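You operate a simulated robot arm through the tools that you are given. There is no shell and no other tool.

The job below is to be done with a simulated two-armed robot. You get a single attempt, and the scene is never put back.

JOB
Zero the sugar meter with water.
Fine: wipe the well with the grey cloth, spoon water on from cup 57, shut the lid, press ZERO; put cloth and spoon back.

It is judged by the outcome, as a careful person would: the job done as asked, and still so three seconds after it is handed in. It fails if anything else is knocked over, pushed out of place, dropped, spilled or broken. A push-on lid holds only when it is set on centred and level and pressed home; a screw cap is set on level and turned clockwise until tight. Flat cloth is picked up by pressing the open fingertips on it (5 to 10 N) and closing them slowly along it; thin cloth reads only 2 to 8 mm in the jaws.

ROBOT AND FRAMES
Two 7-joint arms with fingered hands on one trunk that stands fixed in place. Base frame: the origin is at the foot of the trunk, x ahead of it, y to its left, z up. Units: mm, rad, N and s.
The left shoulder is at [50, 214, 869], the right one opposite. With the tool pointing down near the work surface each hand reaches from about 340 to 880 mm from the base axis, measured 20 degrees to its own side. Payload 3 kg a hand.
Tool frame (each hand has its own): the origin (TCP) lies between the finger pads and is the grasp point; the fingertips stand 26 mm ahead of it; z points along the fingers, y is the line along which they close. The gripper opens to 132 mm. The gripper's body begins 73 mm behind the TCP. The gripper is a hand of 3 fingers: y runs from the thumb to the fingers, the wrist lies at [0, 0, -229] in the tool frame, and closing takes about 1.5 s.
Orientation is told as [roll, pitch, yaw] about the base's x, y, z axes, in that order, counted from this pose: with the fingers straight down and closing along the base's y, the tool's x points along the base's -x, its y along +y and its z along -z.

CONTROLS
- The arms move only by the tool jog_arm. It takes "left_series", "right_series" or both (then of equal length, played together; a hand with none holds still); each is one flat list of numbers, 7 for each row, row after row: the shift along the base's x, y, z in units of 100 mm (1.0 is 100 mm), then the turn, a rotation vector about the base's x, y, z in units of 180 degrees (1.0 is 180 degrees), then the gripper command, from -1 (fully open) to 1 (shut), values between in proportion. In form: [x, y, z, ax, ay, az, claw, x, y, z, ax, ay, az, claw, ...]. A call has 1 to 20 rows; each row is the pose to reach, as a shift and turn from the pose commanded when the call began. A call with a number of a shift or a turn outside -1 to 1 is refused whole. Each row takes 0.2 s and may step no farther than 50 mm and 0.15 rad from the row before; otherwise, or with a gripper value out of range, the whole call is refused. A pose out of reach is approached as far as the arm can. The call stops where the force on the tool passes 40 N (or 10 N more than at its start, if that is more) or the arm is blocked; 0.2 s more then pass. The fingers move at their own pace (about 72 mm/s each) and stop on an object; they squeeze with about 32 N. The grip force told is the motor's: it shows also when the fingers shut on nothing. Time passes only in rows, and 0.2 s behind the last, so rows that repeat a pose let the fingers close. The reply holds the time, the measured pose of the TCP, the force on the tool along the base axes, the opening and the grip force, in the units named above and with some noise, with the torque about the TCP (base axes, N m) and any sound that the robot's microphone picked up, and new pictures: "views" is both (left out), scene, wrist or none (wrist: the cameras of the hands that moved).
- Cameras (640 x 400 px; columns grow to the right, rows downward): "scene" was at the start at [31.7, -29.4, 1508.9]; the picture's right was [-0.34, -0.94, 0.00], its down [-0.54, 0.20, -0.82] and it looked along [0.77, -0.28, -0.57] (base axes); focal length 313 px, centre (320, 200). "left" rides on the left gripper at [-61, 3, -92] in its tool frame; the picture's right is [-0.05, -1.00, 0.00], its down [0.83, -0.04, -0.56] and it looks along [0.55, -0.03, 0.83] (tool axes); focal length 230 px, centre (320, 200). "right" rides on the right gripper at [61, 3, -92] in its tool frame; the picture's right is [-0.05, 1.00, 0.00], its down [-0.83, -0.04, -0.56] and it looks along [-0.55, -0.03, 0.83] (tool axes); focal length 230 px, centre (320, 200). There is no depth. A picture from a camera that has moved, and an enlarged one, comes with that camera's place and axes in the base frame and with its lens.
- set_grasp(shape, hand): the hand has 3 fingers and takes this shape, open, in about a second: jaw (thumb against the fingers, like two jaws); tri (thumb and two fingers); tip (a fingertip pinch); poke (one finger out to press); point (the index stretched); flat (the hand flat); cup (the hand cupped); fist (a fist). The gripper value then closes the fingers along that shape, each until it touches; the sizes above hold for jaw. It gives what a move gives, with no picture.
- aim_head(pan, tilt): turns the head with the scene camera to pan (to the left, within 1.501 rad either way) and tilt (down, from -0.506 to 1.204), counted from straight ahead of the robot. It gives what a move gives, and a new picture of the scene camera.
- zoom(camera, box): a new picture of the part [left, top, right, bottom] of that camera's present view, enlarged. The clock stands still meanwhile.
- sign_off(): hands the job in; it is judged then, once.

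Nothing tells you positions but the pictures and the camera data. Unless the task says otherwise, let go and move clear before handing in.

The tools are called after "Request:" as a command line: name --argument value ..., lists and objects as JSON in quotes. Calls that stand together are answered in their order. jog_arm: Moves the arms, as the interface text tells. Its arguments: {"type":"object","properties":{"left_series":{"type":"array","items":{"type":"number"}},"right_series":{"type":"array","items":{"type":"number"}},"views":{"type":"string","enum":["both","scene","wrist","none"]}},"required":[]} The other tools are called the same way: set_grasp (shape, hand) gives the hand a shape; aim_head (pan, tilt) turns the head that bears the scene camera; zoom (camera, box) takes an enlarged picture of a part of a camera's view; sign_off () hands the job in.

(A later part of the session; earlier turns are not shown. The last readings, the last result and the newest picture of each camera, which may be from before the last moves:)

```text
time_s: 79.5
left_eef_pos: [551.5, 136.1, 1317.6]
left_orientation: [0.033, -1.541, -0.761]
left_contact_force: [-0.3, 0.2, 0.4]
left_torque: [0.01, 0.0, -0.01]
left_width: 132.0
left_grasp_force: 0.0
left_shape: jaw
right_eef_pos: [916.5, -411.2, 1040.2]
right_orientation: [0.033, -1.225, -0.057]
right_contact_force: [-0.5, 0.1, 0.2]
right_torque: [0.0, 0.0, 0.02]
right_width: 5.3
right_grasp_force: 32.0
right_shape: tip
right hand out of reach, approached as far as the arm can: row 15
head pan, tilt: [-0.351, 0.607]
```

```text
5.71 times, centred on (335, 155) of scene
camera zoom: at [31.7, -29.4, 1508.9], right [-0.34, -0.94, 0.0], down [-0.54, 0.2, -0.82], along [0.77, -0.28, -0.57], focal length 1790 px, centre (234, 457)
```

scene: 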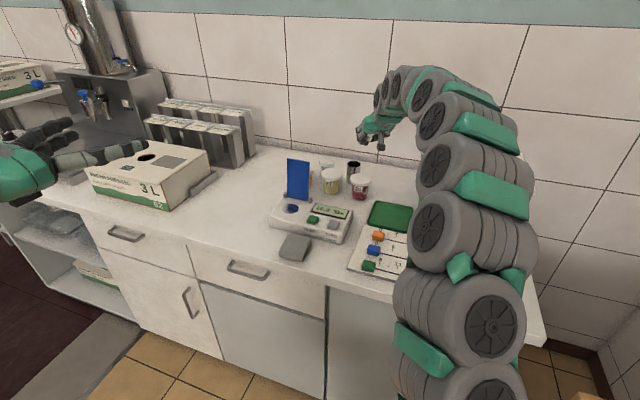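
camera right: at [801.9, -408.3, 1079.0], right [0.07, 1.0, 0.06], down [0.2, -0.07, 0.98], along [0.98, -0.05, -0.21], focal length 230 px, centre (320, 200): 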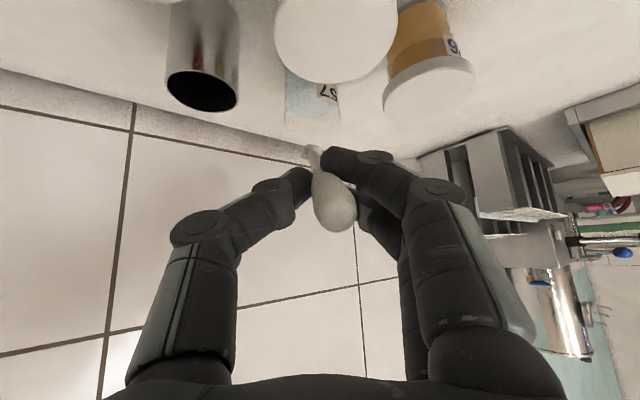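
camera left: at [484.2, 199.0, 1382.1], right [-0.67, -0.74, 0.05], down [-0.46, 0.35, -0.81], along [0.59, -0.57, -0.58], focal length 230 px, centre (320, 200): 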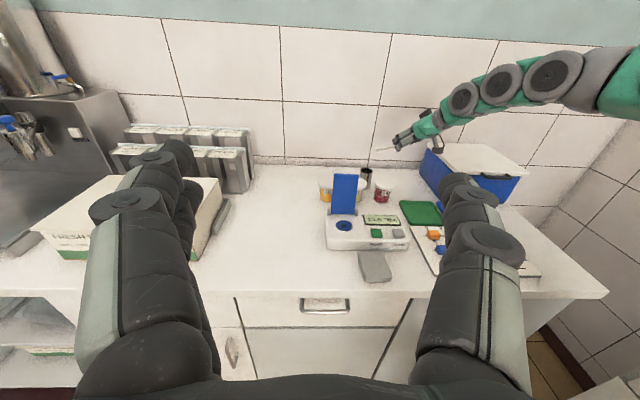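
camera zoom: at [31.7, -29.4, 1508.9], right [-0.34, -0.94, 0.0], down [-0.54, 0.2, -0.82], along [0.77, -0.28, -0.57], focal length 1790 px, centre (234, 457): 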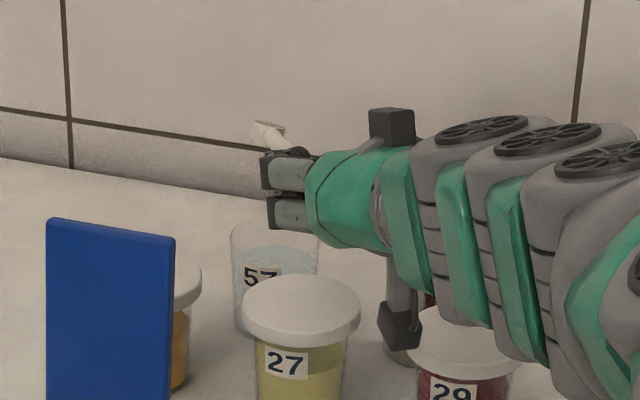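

The spoon is now nearly level above the cup. I'll zoom in on the bowl to see whether it holds water.

Request:
zoom --camera "left" --box '[328, 145, 352, 161]'

Request:
zoom --camera "scene" --box '[314, 134, 338, 150]'

```text
16.00 times, centred on (340, 153) of left
camera zoom: at [484.4, 198.8, 1381.8], right [-0.67, -0.74, 0.05], down [-0.46, 0.36, -0.81], along [0.59, -0.57, -0.58], focal length 3681 px, centre (0, 952)
```

zoom: 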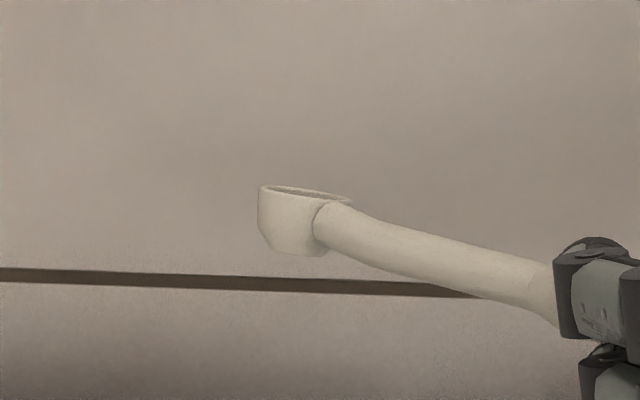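

```text
16.00 times, centred on (326, 142) of scene
camera zoom: at [31.7, -29.4, 1508.9], right [-0.34, -0.94, 0.0], down [-0.54, 0.2, -0.82], along [0.77, -0.28, -0.57], focal length 5012 px, centre (224, 1128)
```

zoom: 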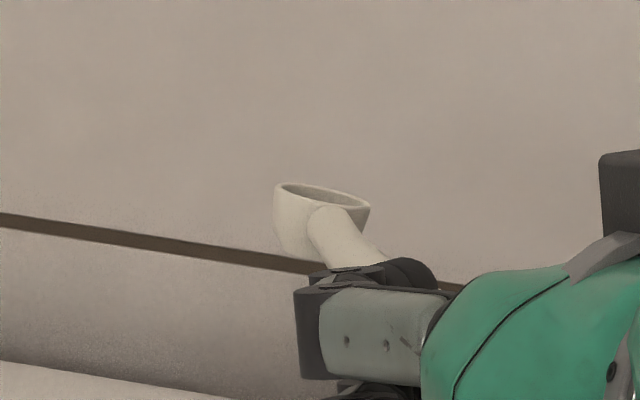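

The bowl is level within about 12°, but I can't see far enough inside. I'll back away a little and level it further so the scene camera can see in.

Request:
jog_arm --right_series '[-0.2, 0, 0.05, 0, 0, 0, 1, -0.4, 0, 0.1, -0.0007, -0.014, 0, 1, -0.6, 0, 0.1, -0.0014, -0.028, 0, 1, -0.6, 0, 0.1, -0.0024, -0.048, 0, 1]' --views "none"

Request:
zoom --camera "scene" --box '[310, 125, 350, 155]'

Request:
zoom --camera "left" --box '[320, 130, 380, 170]'

```text
time_s: 80.5
left_eef_pos: [551.5, 137.1, 1317.6]
left_orientation: [0.031, -1.541, -0.763]
left_contact_force: [1.1, 0.4, -0.5]
left_torque: [-0.02, -0.01, -0.02]
left_width: 131.8
left_grasp_force: 0.1
left_shape: jaw
right_eef_pos: [867.1, -407.9, 1096.5]
right_orientation: [0.016, -1.281, -0.042]
right_contact_force: [-0.2, -0.2, -0.1]
right_torque: [-0.02, 0.02, -0.01]
right_width: 5.3
right_grasp_force: 31.6
right_shape: tip
right hand out of reach, approached as far as the arm can: row 1, 2, 3, 4
head pan, tilt: [-0.351, 0.607]
```

```text
13.33 times, centred on (330, 140) of scene
camera zoom: at [31.7, -29.4, 1508.9], right [-0.34, -0.94, 0.0], down [-0.54, 0.2, -0.82], along [0.77, -0.28, -0.57], focal length 4177 px, centre (187, 1000)
```

zoom: 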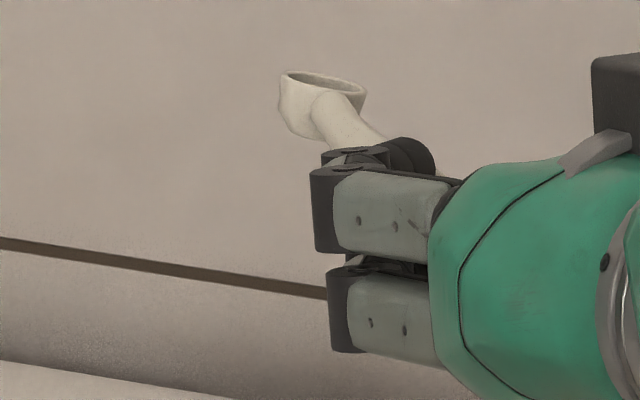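

```text
10.00 times, centred on (350, 150) of left
camera zoom: at [484.5, 198.9, 1381.8], right [-0.67, -0.74, 0.05], down [-0.46, 0.36, -0.81], along [0.59, -0.56, -0.58], focal length 2301 px, centre (20, 700)
```

zoom: 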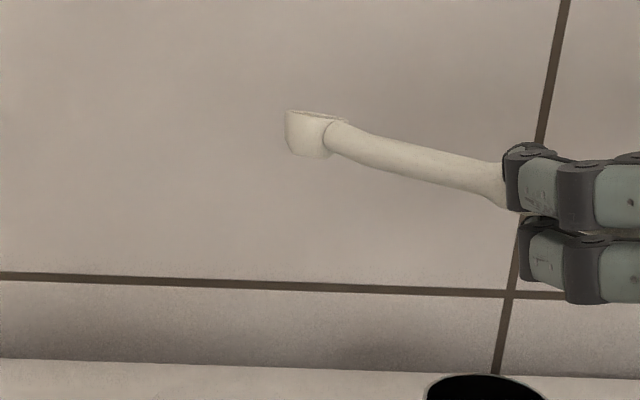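

Hand-level poses are limited here, but I can hold a tilt of about 10–15°. I'll retreat toward open space, keeping the bowl level, before swinging to the well.

Request:
jog_arm --right_series '[-0.3, 0, 0.15, 0.0008, 0.016, 0, 1, -0.6, 0, 0.3, 0.0016, 0.033, 0, 1, -0.87, 0, 0.45, 0.0025, 0.05, 0, 1]' --views "both"

Request:
zoom --camera "left" --box '[310, 90, 450, 190]'

```text
time_s: 81.3
left_eef_pos: [549.6, 135.8, 1317.6]
left_orientation: [0.033, -1.542, -0.766]
left_contact_force: [-1.4, 0.0, -0.1]
left_torque: [0.01, -0.02, -0.02]
left_width: 131.7
left_grasp_force: 0.1
left_shape: jaw
right_eef_pos: [780.1, -410.6, 1142.7]
right_orientation: [0.016, -1.12, -0.046]
right_contact_force: [-0.5, -0.9, 0.0]
right_torque: [0.03, 0.0, 0.01]
right_width: 4.9
right_grasp_force: 31.4
right_shape: tip
head pan, tilt: [-0.351, 0.607]
camera right: at [670.3, -404.8, 1126.6], right [0.05, 1.0, 0.05], down [-0.14, -0.05, 0.99], along [0.99, -0.06, 0.14], focal length 230 px, centre (320, 200)
```

scene: 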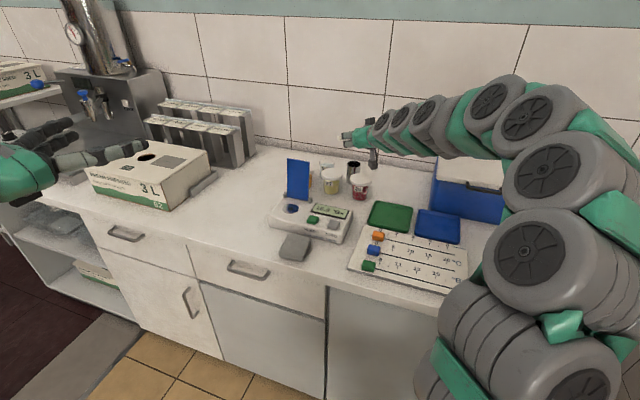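
right: 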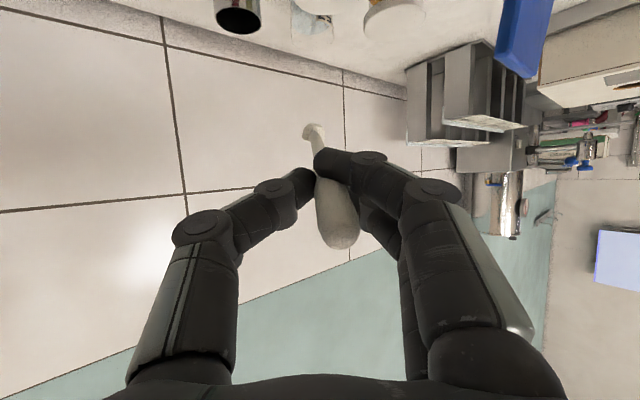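

```text
4.00 times, centred on (380, 140) of left
camera zoom: at [484.4, 198.9, 1381.8], right [-0.67, -0.74, 0.05], down [-0.46, 0.36, -0.81], along [0.59, -0.57, -0.58], focal length 920 px, centre (80, 440)
```

zoom: 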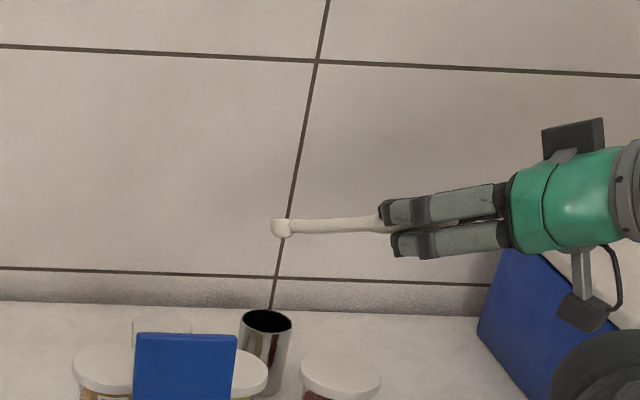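

The spoon has settled a little in the grip and now dips about 20° with the hand at 64°. I'll swing round to the front of the well at a safe height above the lid, then level and look into the bowl.

Request:
jog_arm --right_series '[-0.25, 0.25, 0, 0, 0, -0.024, 1, -0.5, 0.5, 0, 0, 0, -0.048, 1, -0.75, 0.75, 0, 0, 0, -0.072, 1, -1.0, 1.0, 0, 0, 0, -0.0955, 1]' --views "none"

Request:
jog_arm --right_series '[-0.05, 0.25, 0, 0, 0, -0.025, 1, -0.1, 0.5, 0, 0, 0, -0.05, 1, -0.15, 0.75, 0, 0, 0, -0.075, 1, -0.2, 1.0, 0, 0, 0, -0.102, 1]'

Request:
zoom --camera "scene" --box '[260, 120, 360, 200]'

```text
time_s: 82.3
left_eef_pos: [551.4, 136.1, 1316.6]
left_orientation: [0.029, -1.54, -0.761]
left_contact_force: [0.9, -0.1, 0.3]
left_torque: [0.01, -0.01, 0.01]
left_width: 131.9
left_grasp_force: 0.0
left_shape: jaw
right_eef_pos: [677.0, -307.3, 1143.3]
right_orientation: [0.014, -1.124, -0.344]
right_contact_force: [-0.3, 0.4, -0.1]
right_torque: [-0.01, 0.0, -0.02]
right_width: 5.0
right_grasp_force: 32.0
right_shape: tip
head pan, tilt: [-0.351, 0.607]
```

```text
time_s: 83.3
left_eef_pos: [550.9, 136.9, 1316.8]
left_orientation: [0.032, -1.541, -0.762]
left_contact_force: [-0.4, 0.4, -0.1]
left_torque: [0.0, 0.03, -0.02]
left_width: 132.2
left_grasp_force: 0.1
left_shape: jaw
right_eef_pos: [658.4, -209.4, 1145.2]
right_orientation: [0.02, -1.124, -0.666]
right_contact_force: [0.3, 0.7, -1.1]
right_torque: [0.04, 0.0, 0.0]
right_width: 4.7
right_grasp_force: 32.2
right_shape: tip
head pan, tilt: [-0.351, 0.607]
camera right: at [573.8, -141.7, 1129.0], right [0.62, 0.78, 0.06], down [-0.14, 0.05, 0.99], along [0.77, -0.62, 0.14], focal length 230 px, centre (320, 200)
```

scene: 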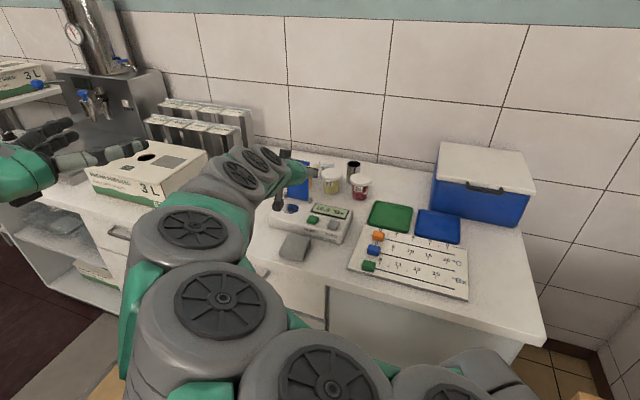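
right: 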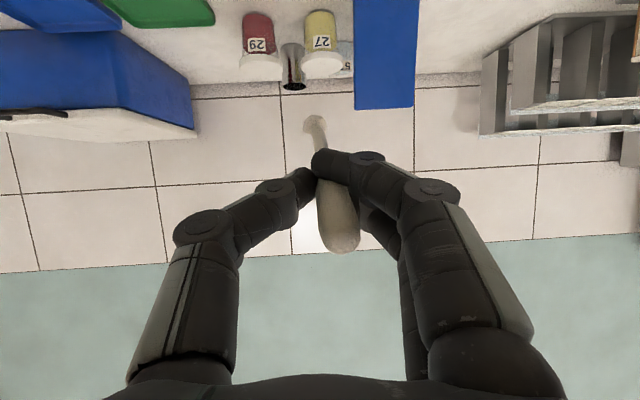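

```text
5.00 times, centred on (310, 160) of scene
camera zoom: at [31.7, -29.4, 1508.9], right [-0.34, -0.94, 0.0], down [-0.54, 0.2, -0.82], along [0.77, -0.28, -0.57], focal length 1566 px, centre (370, 400)
```

zoom: 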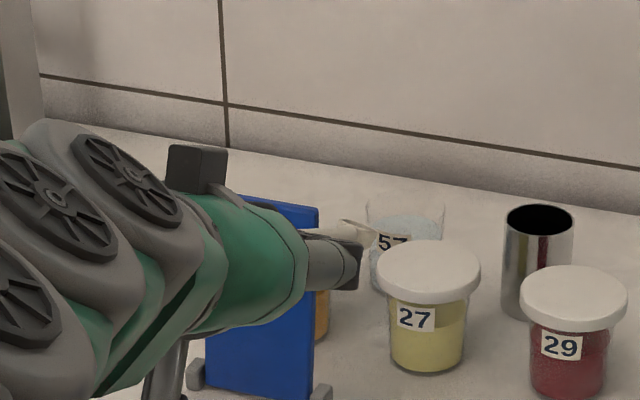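

Request:
zoom --camera "left" --box '[300, 110, 400, 190]'

Request:
zoom --camera "scene" --box '[302, 150, 326, 170]'

Request:
zoom --camera "right" --box '[280, 90, 380, 260]'

```text
5.00 times, centred on (350, 150) of left
camera zoom: at [484.5, 198.9, 1381.8], right [-0.67, -0.74, 0.05], down [-0.46, 0.36, -0.81], along [0.59, -0.57, -0.58], focal length 1150 px, centre (170, 450)
```

zoom: 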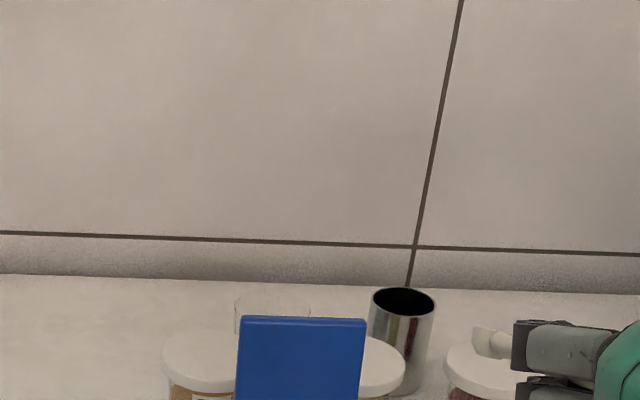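

```text
16.00 times, centred on (314, 160) of scene
camera zoom: at [31.7, -29.4, 1508.9], right [-0.34, -0.94, 0.0], down [-0.54, 0.2, -0.82], along [0.77, -0.28, -0.57], focal length 5012 px, centre (416, 840)
```

zoom: 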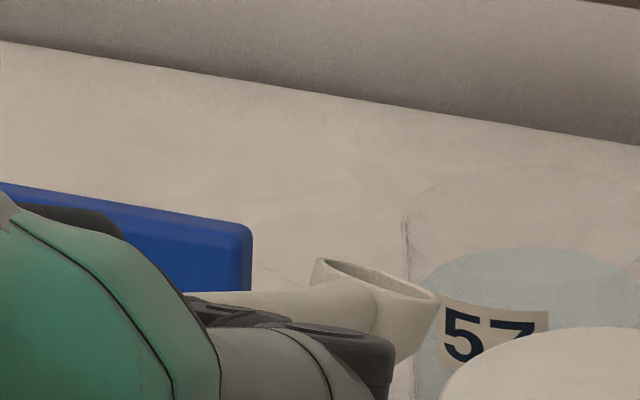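

```text
2.35 times, centred on (330, 175) of right
camera zoom: at [573.8, -141.7, 1129.0], right [0.62, 0.78, 0.06], down [-0.14, 0.05, 0.99], along [0.77, -0.62, 0.14], focal length 541 px, centre (296, 259)
```

zoom: 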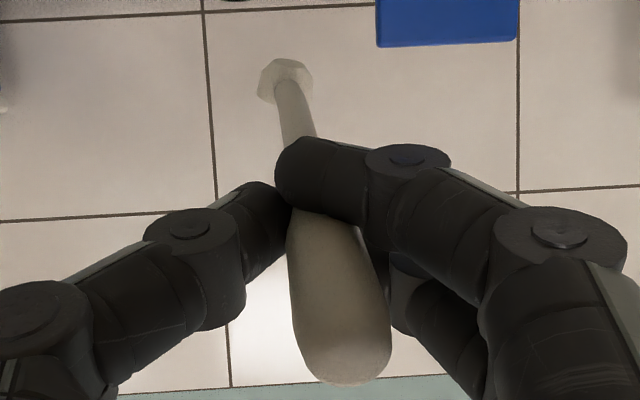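

I can't confirm water yet. I'll lower the spoon in front of the well and level it more, so the scene camera looks further into the bowl.

Request:
jog_arm --right_series '[0, 0.2, -0.2, -0.008, -0.011, 0, 1, 0, 0.4, -0.4, -0.017, -0.022, 0, 1, 0, 0.6, -0.6, -0.026, -0.033, 0, 1, 0, 0.75, -0.8, -0.0343, -0.0437, 0, 1]' --views "scene"

```text
time_s: 84.3
left_eef_pos: [550.8, 135.4, 1317.9]
left_orientation: [0.033, -1.542, -0.764]
left_contact_force: [0.8, -0.7, 0.4]
left_torque: [0.01, 0.03, -0.02]
left_width: 131.8
left_grasp_force: 0.1
left_shape: jaw
right_eef_pos: [661.7, -136.5, 1064.2]
right_orientation: [0.02, -1.3, -0.668]
right_contact_force: [-1.0, -1.3, -0.6]
right_torque: [-0.04, 0.02, 0.01]
right_width: 4.4
right_grasp_force: 32.2
right_shape: tip
head pan, tilt: [-0.351, 0.607]
```

scene: 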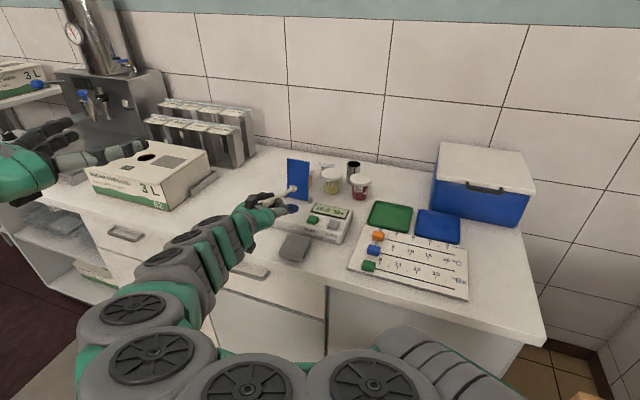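

Request:
zoom --camera "scene" --box '[270, 170, 320, 210]'

Request:
zoom --camera "left" --box '[310, 140, 410, 230]'

```text
10.00 times, centred on (295, 190) of scene
camera zoom: at [31.7, -29.4, 1508.9], right [-0.34, -0.94, 0.0], down [-0.54, 0.2, -0.82], along [0.77, -0.28, -0.57], focal length 3133 px, centre (570, 300)
```

zoom: 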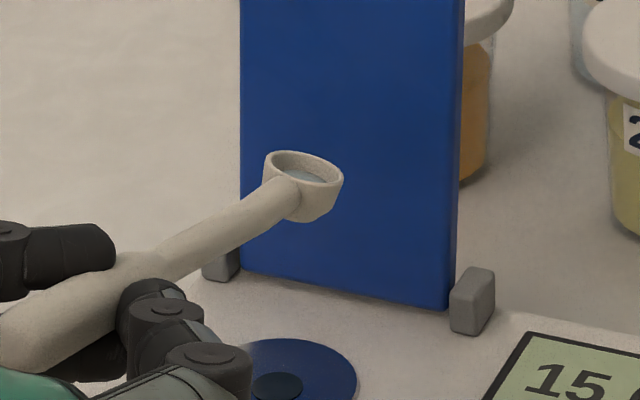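

```text
4.44 times, centred on (360, 185) of left
camera zoom: at [484.5, 198.9, 1381.8], right [-0.67, -0.74, 0.05], down [-0.46, 0.36, -0.81], along [0.59, -0.57, -0.58], focal length 1022 px, centre (142, 267)
```

zoom: 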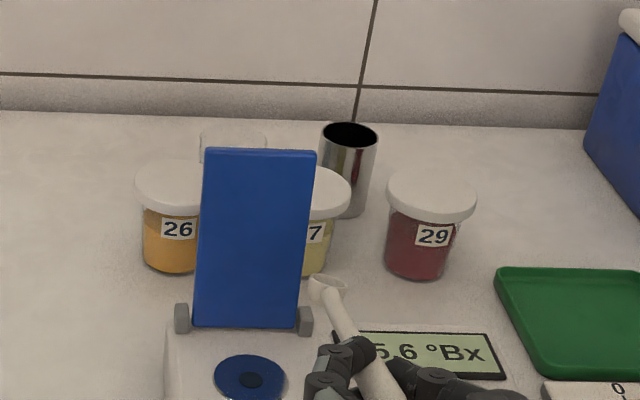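

Water is visible in the bowl as a bluish surface. The bowl is at (757, -215, 1034), and the well comes out near (807, -216, 925) from the combined views. I'll carry the bowl level down to just above the well and check alignment in both views.

Request:
jog_arm --right_series '[0.1, 0.01, -0.2, 0, 0, 0, 1, 0.2, 0.02, -0.4, 0, 0, 0, 1, 0.3, 0.03, -0.6, 0, 0, 0, 1, 0.4, 0.04, -0.75, 0, 0, 0, 1]' --views "none"

Request:
zoom --camera "scene" --box '[265, 180, 315, 220]'

Request:
zoom --camera "left" --box '[310, 180, 390, 240]'

```text
time_s: 85.3
left_eef_pos: [549.9, 136.2, 1318.5]
left_orientation: [0.033, -1.54, -0.764]
left_contact_force: [0.5, -0.1, -0.1]
left_torque: [0.01, -0.03, -0.01]
left_width: 131.9
left_grasp_force: 0.0
left_shape: jaw
right_eef_pos: [702.0, -130.2, 990.3]
right_orientation: [0.02, -1.298, -0.669]
right_contact_force: [1.0, -1.1, 0.6]
right_torque: [0.05, -0.02, 0.0]
right_width: 5.0
right_grasp_force: 32.3
right_shape: tip
head pan, tilt: [-0.351, 0.607]
```

```text
10.00 times, centred on (290, 200) of scene
camera zoom: at [31.7, -29.4, 1508.9], right [-0.34, -0.94, 0.0], down [-0.54, 0.2, -0.82], along [0.77, -0.28, -0.57], focal length 3133 px, centre (620, 200)
```

zoom: 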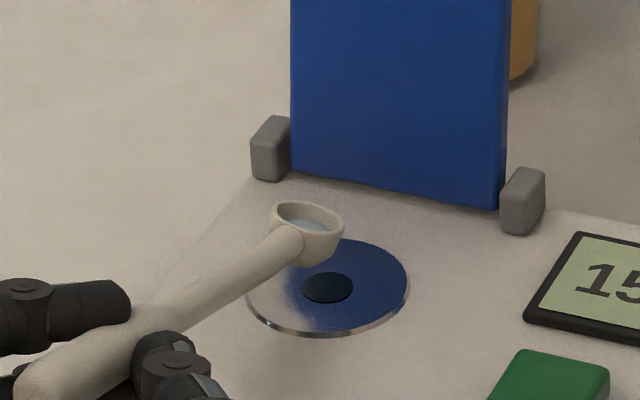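

```text
6.67 times, centred on (350, 210) of left
camera zoom: at [484.5, 198.9, 1381.8], right [-0.67, -0.74, 0.05], down [-0.46, 0.36, -0.81], along [0.59, -0.57, -0.58], focal length 1534 px, centre (120, 133)
```

zoom: 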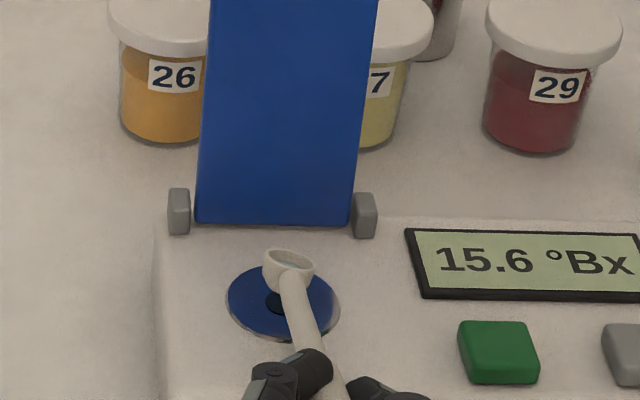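

Both views agree: the bowl is at (798, -208, 955), directly over the glass at (806.5, -215.5, 925.6). I'll tip the spoon forward about the bowl while lowering slightly, so the water runs off the far lip onto the well.

Request:
jog_arm --right_series '[0.044, -0.035, 0.138, 0.0258, 0.0328, 0, 1, 0.104, -0.082, 0.266, 0.0515, 0.0655, 0, 1, 0.178, -0.14, 0.384, 0.0773, 0.0983, 0, 1, 0.267, -0.21, 0.489, 0.103, 0.131, 0, 1, 0.367, -0.289, 0.577, 0.1288, 0.1638, 0, 1, 0.477, -0.376, 0.658, 0.1545, 0.1965, 0, 1]' --views "none"

Request:
zoom --camera "scene" --box '[265, 180, 315, 220]'

Request:
zoom --camera "left" --box '[310, 180, 390, 240]'

```text
time_s: 86.7
left_eef_pos: [552.0, 135.5, 1317.8]
left_orientation: [0.032, -1.54, -0.763]
left_contact_force: [0.3, 0.3, -0.4]
left_torque: [0.01, -0.01, 0.0]
left_width: 131.9
left_grasp_force: 0.0
left_shape: jaw
right_eef_pos: [746.6, -169.9, 1052.4]
right_orientation: [0.017, -0.511, -0.665]
right_contact_force: [0.1, -0.2, 1.9]
right_torque: [-0.1, -0.16, 0.04]
right_width: 4.5
right_grasp_force: 32.0
right_shape: tip
head pan, tilt: [-0.351, 0.607]
```

```text
10.00 times, centred on (290, 200) of scene
camera zoom: at [31.7, -29.4, 1508.9], right [-0.34, -0.94, 0.0], down [-0.54, 0.2, -0.82], along [0.77, -0.28, -0.57], focal length 3133 px, centre (620, 200)
```

zoom: 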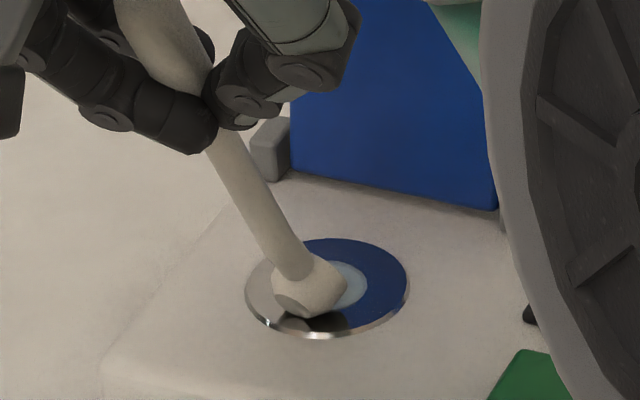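

```text
6.67 times, centred on (350, 210) of left
camera zoom: at [484.5, 198.8, 1381.8], right [-0.67, -0.74, 0.05], down [-0.46, 0.36, -0.81], along [0.59, -0.57, -0.58], focal length 1534 px, centre (120, 133)
```

zoom: 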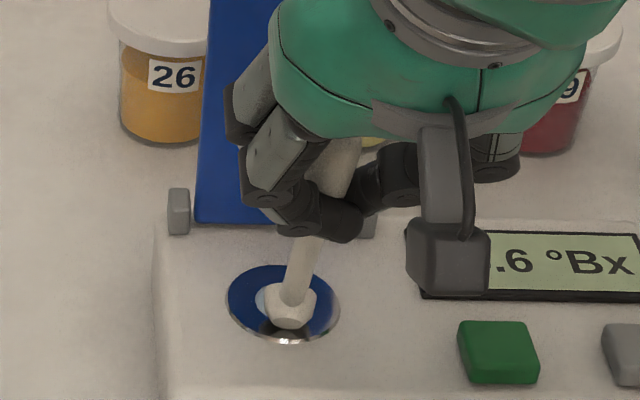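

A puddle is on the glass. The bowl is just touching the dish, so I'll lift straight up and check.

Request:
jog_arm --right_series '[0, 0, 0.1, 0, 0, 0, 1, -0.02, 0.02, 0.25, 0, 0, 0, 1, -0.1, 0.08, 0.4, 0, 0, 0, 1]' --views "none"

Request:
zoom --camera "scene" --box '[265, 180, 315, 220]'

Request:
zoom --camera "left" --box '[310, 180, 390, 240]'

```text
time_s: 87.5
left_eef_pos: [550.0, 136.8, 1317.0]
left_orientation: [0.032, -1.54, -0.767]
left_contact_force: [0.1, 0.1, -0.1]
left_torque: [-0.03, 0.03, 0.0]
left_width: 131.7
left_grasp_force: 0.2
left_shape: jaw
right_eef_pos: [737.4, -159.7, 1093.8]
right_orientation: [0.018, -0.511, -0.666]
right_contact_force: [0.4, 0.4, 0.8]
right_torque: [-0.02, -0.04, -0.04]
right_width: 4.0
right_grasp_force: 32.4
right_shape: tip
head pan, tilt: [-0.351, 0.607]
```

```text
10.00 times, centred on (290, 200) of scene
camera zoom: at [31.7, -29.4, 1508.9], right [-0.34, -0.94, 0.0], down [-0.54, 0.2, -0.82], along [0.77, -0.28, -0.57], focal length 3133 px, centre (620, 200)
```

zoom: 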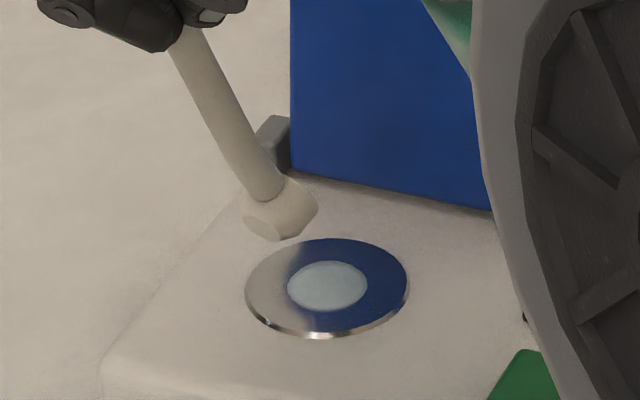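

```text
6.67 times, centred on (350, 210) of left
camera zoom: at [484.5, 198.9, 1381.8], right [-0.67, -0.74, 0.05], down [-0.46, 0.36, -0.81], along [0.59, -0.57, -0.58], focal length 1534 px, centre (120, 133)
```

zoom: 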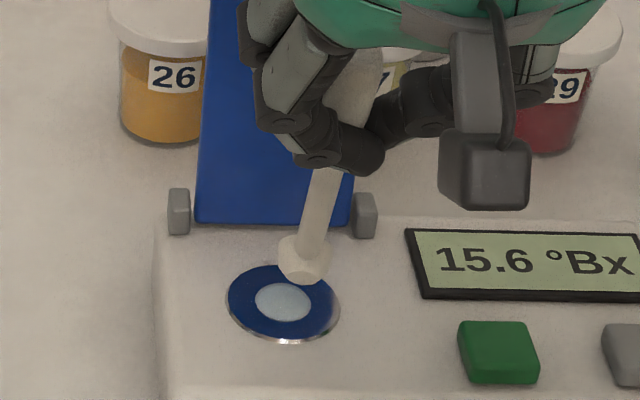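

The water sits as a neat disc covering the glass. Now I'll take the spoon back: raise the hand, level it, and move toward the pot.

Request:
jog_arm --right_series '[-0.15, -0.15, 0.1, -0.0282, -0.0358, 0, 1, -0.3, -0.3, 0.25, -0.0564, -0.0716, 0, 1, -0.45, -0.45, 0.4, -0.0846, -0.1074, 0, 1, -0.6, -0.65, 0.5, -0.1128, -0.1432, 0, 1, -0.77, -0.9, 0.56, -0.141, -0.179, 0, 1]' --views "none"

Request:
jog_arm --right_series '[0.1, -0.2, 0, 0, 0, 0.035, 1, 0.2, -0.4, 0, 0, 0, 0.07, 1, 0.3, -0.6, 0, 0, 0, 0.105, 1, 0.4, -0.8, 0, 0, 0, 0.12, 1, 0.5, -1.0, 0, 0, 0, 0.12, 1]' --views "wrist"

Request:
zoom --camera "left" --box '[310, 90, 450, 190]'

```text
time_s: 88.7
left_eef_pos: [550.2, 136.2, 1318.5]
left_orientation: [0.034, -1.541, -0.763]
left_contact_force: [-0.7, 0.1, -1.0]
left_torque: [0.0, 0.0, -0.02]
left_width: 131.8
left_grasp_force: 0.0
left_shape: jaw
right_eef_pos: [662.6, -250.1, 1148.9]
right_orientation: [0.015, -1.231, -0.661]
right_contact_force: [0.1, 0.0, 0.1]
right_torque: [0.02, -0.01, -0.02]
right_width: 3.6
right_grasp_force: 31.5
right_shape: tip
head pan, tilt: [-0.351, 0.607]
```

```text
time_s: 89.9
left_eef_pos: [551.1, 136.1, 1317.9]
left_orientation: [0.034, -1.54, -0.764]
left_contact_force: [0.0, 0.0, 0.2]
left_torque: [-0.01, 0.0, 0.0]
left_width: 131.9
left_grasp_force: 0.0
left_shape: jaw
right_eef_pos: [712.7, -347.5, 1148.8]
right_orientation: [0.016, -1.228, -0.284]
right_contact_force: [-1.1, -0.3, 0.2]
right_torque: [-0.04, -0.02, -0.01]
right_width: 3.4
right_grasp_force: 31.9
right_shape: tip
head pan, tilt: [-0.351, 0.607]
camera right: at [609.3, -317.2, 1121.9], right [0.28, 0.96, 0.05], down [-0.25, 0.02, 0.97], along [0.93, -0.29, 0.24], focal length 230 px, centre (320, 200)
```

right: 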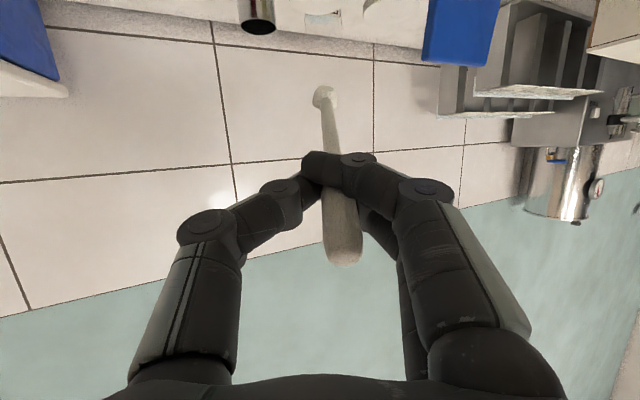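

```text
4.00 times, centred on (380, 140) of left
camera zoom: at [484.4, 198.9, 1381.8], right [-0.67, -0.74, 0.05], down [-0.46, 0.36, -0.81], along [0.59, -0.56, -0.58], focal length 920 px, centre (80, 440)
```

zoom: 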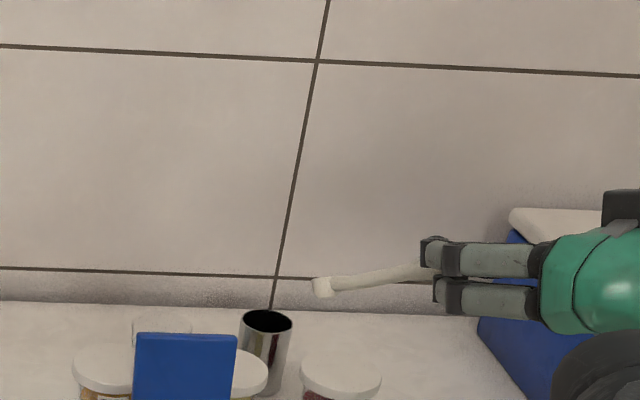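

The spoon is sagging slowly in the pinch and the grip width is shrinking, so I'll go to the pot without delay and lower the hand pitch on the way.

Request:
jog_arm --right_series '[0.3, -0.22, -0.05, 0, 0, 0, 1, 0.6, -0.45, -0.1, 0, 0, 0, 1, 0.9, -0.7, -0.2, 0.0095, 0.033, 0, 1]' --views "none"

Request:
jog_arm --right_series '[0.3, -0.25, -0.1, 0.0095, 0.033, 0, 1, 0.6, -0.5, -0.2, 0.019, 0.065, 0, 1, 0.75, -0.64, -0.35, 0.019, 0.065, 0, 1]' --views "wrist"

Request:
zoom --camera "left" --box '[330, 120, 430, 200]'

Request:
zoom --camera "scene" --box '[310, 110, 410, 190]'

```text
time_s: 90.7
left_eef_pos: [551.1, 136.6, 1317.4]
left_orientation: [0.02, -1.542, -0.75]
left_contact_force: [0.2, 1.0, -0.1]
left_torque: [-0.04, -0.02, -0.1]
left_width: 132.1
left_grasp_force: 0.0
left_shape: jaw
right_eef_pos: [798.8, -418.0, 1127.4]
right_orientation: [0.013, -1.119, -0.282]
right_contact_force: [0.1, 0.0, -0.3]
right_torque: [-0.01, 0.06, -0.01]
right_width: 2.9
right_grasp_force: 32.0
right_shape: tip
head pan, tilt: [-0.351, 0.607]
```

```text
time_s: 91.5
left_eef_pos: [551.1, 136.8, 1317.9]
left_orientation: [0.006, -1.541, -0.741]
left_contact_force: [0.6, 0.6, 0.1]
left_torque: [-0.05, 0.0, -0.11]
left_width: 132.1
left_grasp_force: 0.1
left_shape: jaw
right_eef_pos: [875.1, -484.8, 1092.5]
right_orientation: [0.016, -0.905, -0.289]
right_contact_force: [-0.6, 0.9, -0.5]
right_torque: [-0.07, 0.04, -0.12]
right_width: 2.6
right_grasp_force: 32.1
right_shape: tip
head pan, tilt: [-0.351, 0.607]
camera right: at [769.0, -452.0, 1102.3], right [0.3, 0.95, 0.05], down [0.06, -0.07, 1.0], along [0.95, -0.3, -0.08], focal length 230 px, centre (320, 200)
```

right: 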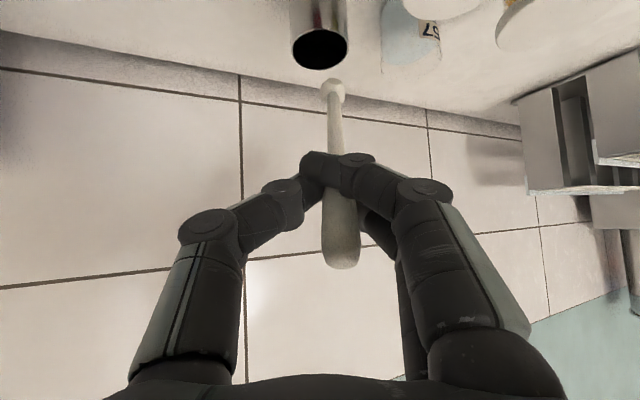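

```text
5.00 times, centred on (380, 160) of left
camera zoom: at [485.1, 199.0, 1381.6], right [-0.67, -0.74, 0.05], down [-0.46, 0.36, -0.81], along [0.59, -0.57, -0.58], focal length 1150 px, centre (20, 400)
```

zoom: 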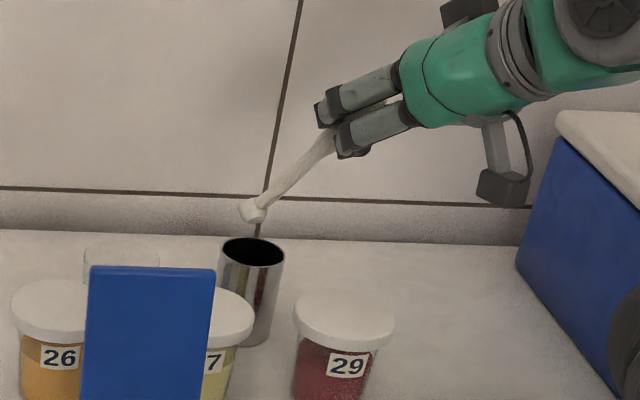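

```text
5.00 times, centred on (360, 150) of scene
camera zoom: at [31.8, -28.7, 1508.9], right [-0.35, -0.94, 0.0], down [-0.54, 0.2, -0.82], along [0.77, -0.28, -0.57], focal length 1566 px, centre (120, 450)
```

zoom: 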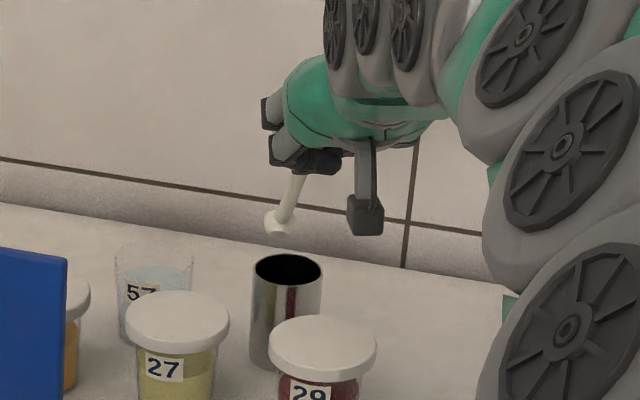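

The spoon now leans about 35° in the hand with its bowl at (949, -486, 998). The pot centre is (962, -504). I'll shift over the pot and lower toward the rim.

Request:
jog_arm --right_series '[0.1, -0.1, 0, 0, 0, 0, 1, 0.17, -0.2, -0.1, 0, 0, 0, 1, 0.17, -0.2, -0.32, 0, 0, 0, 1]' --views "wrist"

Request:
zoom --camera "left" --box '[345, 140, 405, 190]'

Request:
zoom --camera "scene" --box '[330, 130, 390, 180]'

```text
time_s: 92.3
left_eef_pos: [550.3, 136.4, 1317.8]
left_orientation: [0.033, -1.542, -0.763]
left_contact_force: [0.5, 0.4, 0.6]
left_torque: [-0.01, 0.02, 0.03]
left_width: 131.9
left_grasp_force: 0.0
left_shape: jaw
right_eef_pos: [892.1, -502.9, 1065.1]
right_orientation: [0.012, -0.908, -0.286]
right_contact_force: [-1.6, -0.1, 1.1]
right_torque: [-0.02, -0.08, 0.02]
right_width: 2.7
right_grasp_force: 31.9
right_shape: tip
head pan, tilt: [-0.351, 0.607]
camera right: at [786.3, -470.6, 1072.3], right [0.3, 0.95, 0.05], down [0.06, -0.07, 1.0], along [0.95, -0.3, -0.08], focal length 230 px, centre (320, 200)
```

right: 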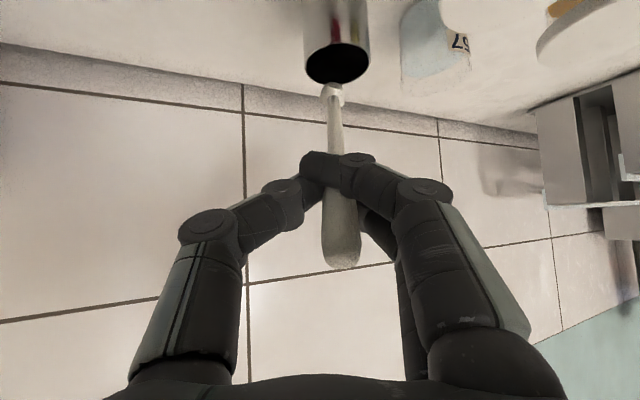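

```text
8.00 times, centred on (375, 165) of left
camera zoom: at [484.4, 199.0, 1381.8], right [-0.67, -0.74, 0.05], down [-0.46, 0.36, -0.81], along [0.59, -0.56, -0.58], focal length 1841 px, centre (-120, 480)
```

zoom: 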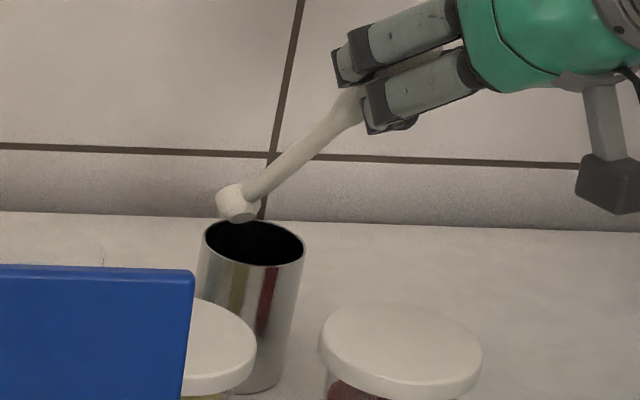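

```text
8.00 times, centred on (360, 155) of scene
camera zoom: at [31.7, -29.4, 1508.9], right [-0.34, -0.94, 0.0], down [-0.54, 0.2, -0.82], along [0.77, -0.28, -0.57], focal length 2506 px, centre (0, 560)
```

zoom: 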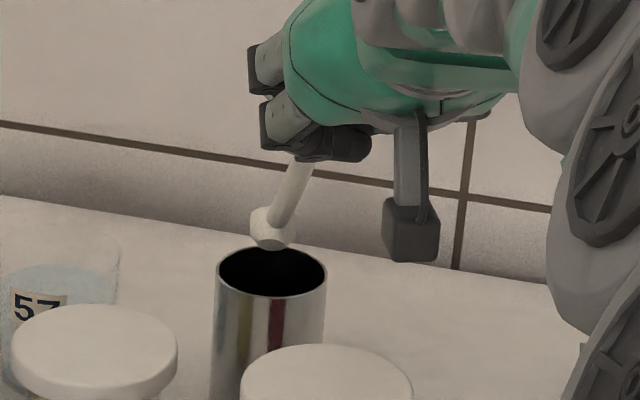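

Relative to the rim as seen now (centre ≈ (955, -501, 956)), the bowl is about 20 mm too far forward and near the far rim. I'll rise slightly, move back, then lower into the opening.

Request:
jog_arm --right_series '[0, 0, 0.08, 0, 0, 0, 1, -0.16, 0.085, 0.08, 0, 0, 0, 1, -0.16, 0.085, -0.05, 0, 0, 0, 1]' --views "none"

Request:
zoom --camera "left" --box '[345, 140, 405, 190]'

Request:
zoom --camera "scene" --box '[330, 130, 390, 180]'

```text
time_s: 93.1
left_eef_pos: [550.6, 136.8, 1316.7]
left_orientation: [0.034, -1.542, -0.765]
left_contact_force: [0.2, 0.1, -0.5]
left_torque: [-0.03, 0.01, 0.0]
left_width: 131.8
left_grasp_force: 0.2
left_shape: jaw
right_eef_pos: [878.1, -494.4, 1058.5]
right_orientation: [0.015, -0.907, -0.287]
right_contact_force: [0.1, 0.3, -0.6]
right_torque: [0.03, 0.02, -0.05]
right_width: 3.0
right_grasp_force: 31.8
right_shape: tip
head pan, tilt: [-0.351, 0.607]
```

```text
8.00 times, centred on (375, 165) of left
camera zoom: at [484.4, 198.9, 1381.8], right [-0.67, -0.74, 0.05], down [-0.46, 0.36, -0.81], along [0.59, -0.56, -0.58], focal length 1841 px, centre (-120, 480)
```

zoom: 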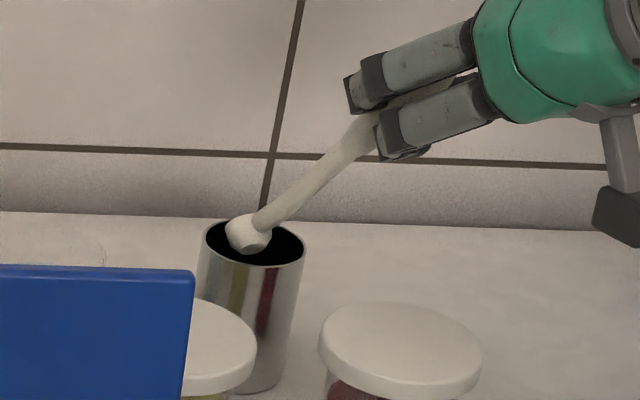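

```text
8.00 times, centred on (360, 155) of scene
camera zoom: at [31.7, -29.4, 1508.9], right [-0.34, -0.94, 0.0], down [-0.54, 0.2, -0.82], along [0.77, -0.28, -0.57], focal length 2506 px, centre (0, 560)
```

zoom: 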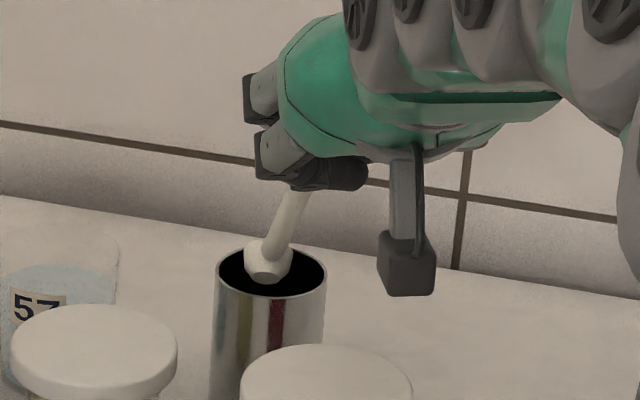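

The bowl is centred in the pot's mouth. I'll lower it in, easing forward so the handle clears the near rim.

Request:
jog_arm --right_series '[0.02, -0.006, -0.1, 0, 0, 0, 1, 0.04, -0.012, -0.2, 0, 0, 0, 1, 0.06, -0.018, -0.3, 0, 0, 0, 1]' --views "none"

Request:
zoom --camera "left" --box '[345, 140, 405, 190]'

Request:
zoom --camera "scene" --box '[330, 130, 390, 180]'

```text
time_s: 93.9
left_eef_pos: [550.3, 136.4, 1317.3]
left_orientation: [0.035, -1.542, -0.766]
left_contact_force: [0.7, -0.2, 0.3]
left_torque: [-0.01, 0.01, 0.01]
left_width: 131.8
left_grasp_force: 0.1
left_shape: jaw
right_eef_pos: [883.6, -496.0, 1027.0]
right_orientation: [0.015, -0.91, -0.287]
right_contact_force: [-0.1, 0.9, -1.2]
right_torque: [0.0, -0.02, -0.01]
right_width: 2.8
right_grasp_force: 32.4
right_shape: tip
head pan, tilt: [-0.351, 0.607]
```

```text
8.00 times, centred on (375, 165) of left
camera zoom: at [484.4, 198.9, 1381.8], right [-0.67, -0.74, 0.05], down [-0.46, 0.36, -0.81], along [0.59, -0.57, -0.58], focal length 1841 px, centre (-120, 480)
```

zoom: 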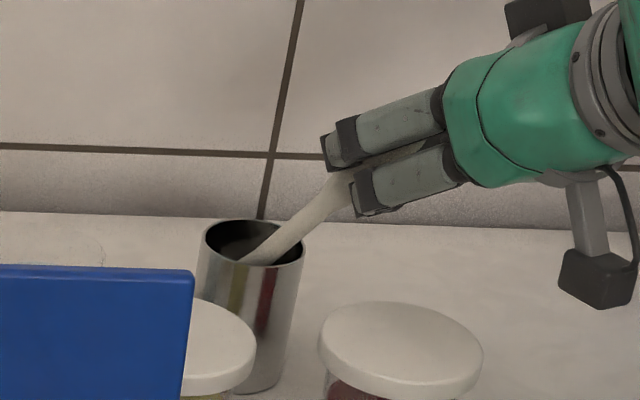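

```text
8.00 times, centred on (360, 155) of scene
camera zoom: at [31.7, -29.4, 1508.9], right [-0.34, -0.94, 0.0], down [-0.54, 0.2, -0.82], along [0.77, -0.28, -0.57], focal length 2506 px, centre (0, 560)
```

zoom: 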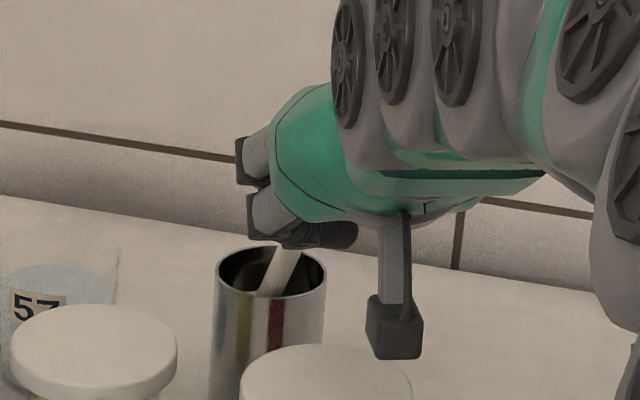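

The bowl is well inside the pot. I'll now pitch the hand down about 9° while easing forward and down, so the spoon stands steeper and reaches the bottom.

Request:
jog_arm --right_series '[0.065, -0.02, -0.038, 0.0048, 0.016, 0, 1, 0.13, -0.039, -0.076, 0.0095, 0.032, 0, 1, 0.196, -0.058, -0.114, 0.0143, 0.048, 0, 1]' --views "none"

Request:
zoom --camera "left" --box '[345, 140, 405, 190]'

Request:
zoom --camera "right" --box '[260, 20, 420, 280]'

```text
time_s: 94.7
left_eef_pos: [550.1, 137.6, 1317.9]
left_orientation: [0.034, -1.541, -0.762]
left_contact_force: [0.9, 0.3, 0.1]
left_torque: [0.02, 0.0, 0.01]
left_width: 132.1
left_grasp_force: 0.1
left_shape: jaw
right_eef_pos: [903.5, -502.6, 1015.6]
right_orientation: [0.015, -0.749, -0.284]
right_contact_force: [1.1, 0.6, 0.0]
right_torque: [-0.04, 0.0, -0.01]
right_width: 2.6
right_grasp_force: 32.2
right_shape: tip
head pan, tilt: [-0.351, 0.607]
```

```text
8.00 times, centred on (375, 165) of left
camera zoom: at [484.5, 198.9, 1381.8], right [-0.67, -0.74, 0.05], down [-0.46, 0.36, -0.81], along [0.59, -0.57, -0.58], focal length 1841 px, centre (-120, 480)
```

zoom: 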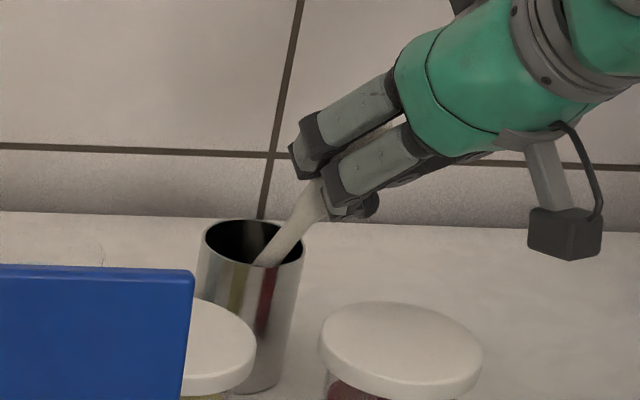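

```text
1.54 times, centred on (340, 150) of right
camera zoom: at [800.1, -471.0, 1041.9], right [0.31, 0.95, 0.05], down [0.21, -0.11, 0.97], along [0.93, -0.29, -0.23], focal length 354 px, centre (289, 277)
```

zoom: 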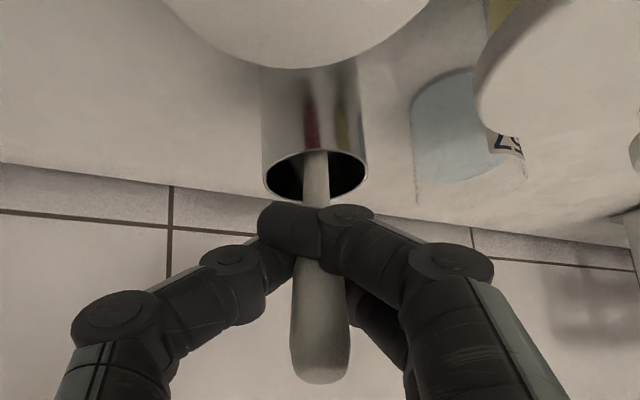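

No contact force, and the handle passes inside the rim. A bit lower until it touches bottom.

Request:
jog_arm --right_series '[0.01, 0, -0.05, 0, 0, 0, 1, 0.02, 0, -0.1, 0, 0, 0, 1]' --views "none"

Request:
zoom --camera "left" --box '[345, 140, 405, 190]'

```text
time_s: 95.3
left_eef_pos: [550.5, 137.4, 1317.9]
left_orientation: [0.038, -1.542, -0.769]
left_contact_force: [0.0, 0.2, 0.7]
left_torque: [-0.03, 0.01, -0.02]
left_width: 132.0
left_grasp_force: 0.0
left_shape: jaw
right_eef_pos: [906.9, -503.1, 1010.5]
right_orientation: [0.015, -0.758, -0.288]
right_contact_force: [3.1, -2.9, 21.6]
right_torque: [0.06, -0.22, -0.03]
right_width: 3.3
right_grasp_force: 31.8
right_shape: tip
head pan, tilt: [-0.351, 0.607]
```

```text
8.00 times, centred on (375, 165) of left
camera zoom: at [484.2, 199.0, 1381.9], right [-0.67, -0.74, 0.05], down [-0.46, 0.36, -0.81], along [0.59, -0.57, -0.58], focal length 1841 px, centre (-120, 480)
```

zoom: 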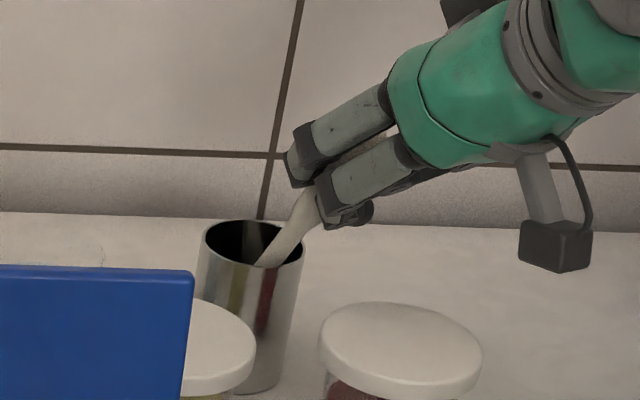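

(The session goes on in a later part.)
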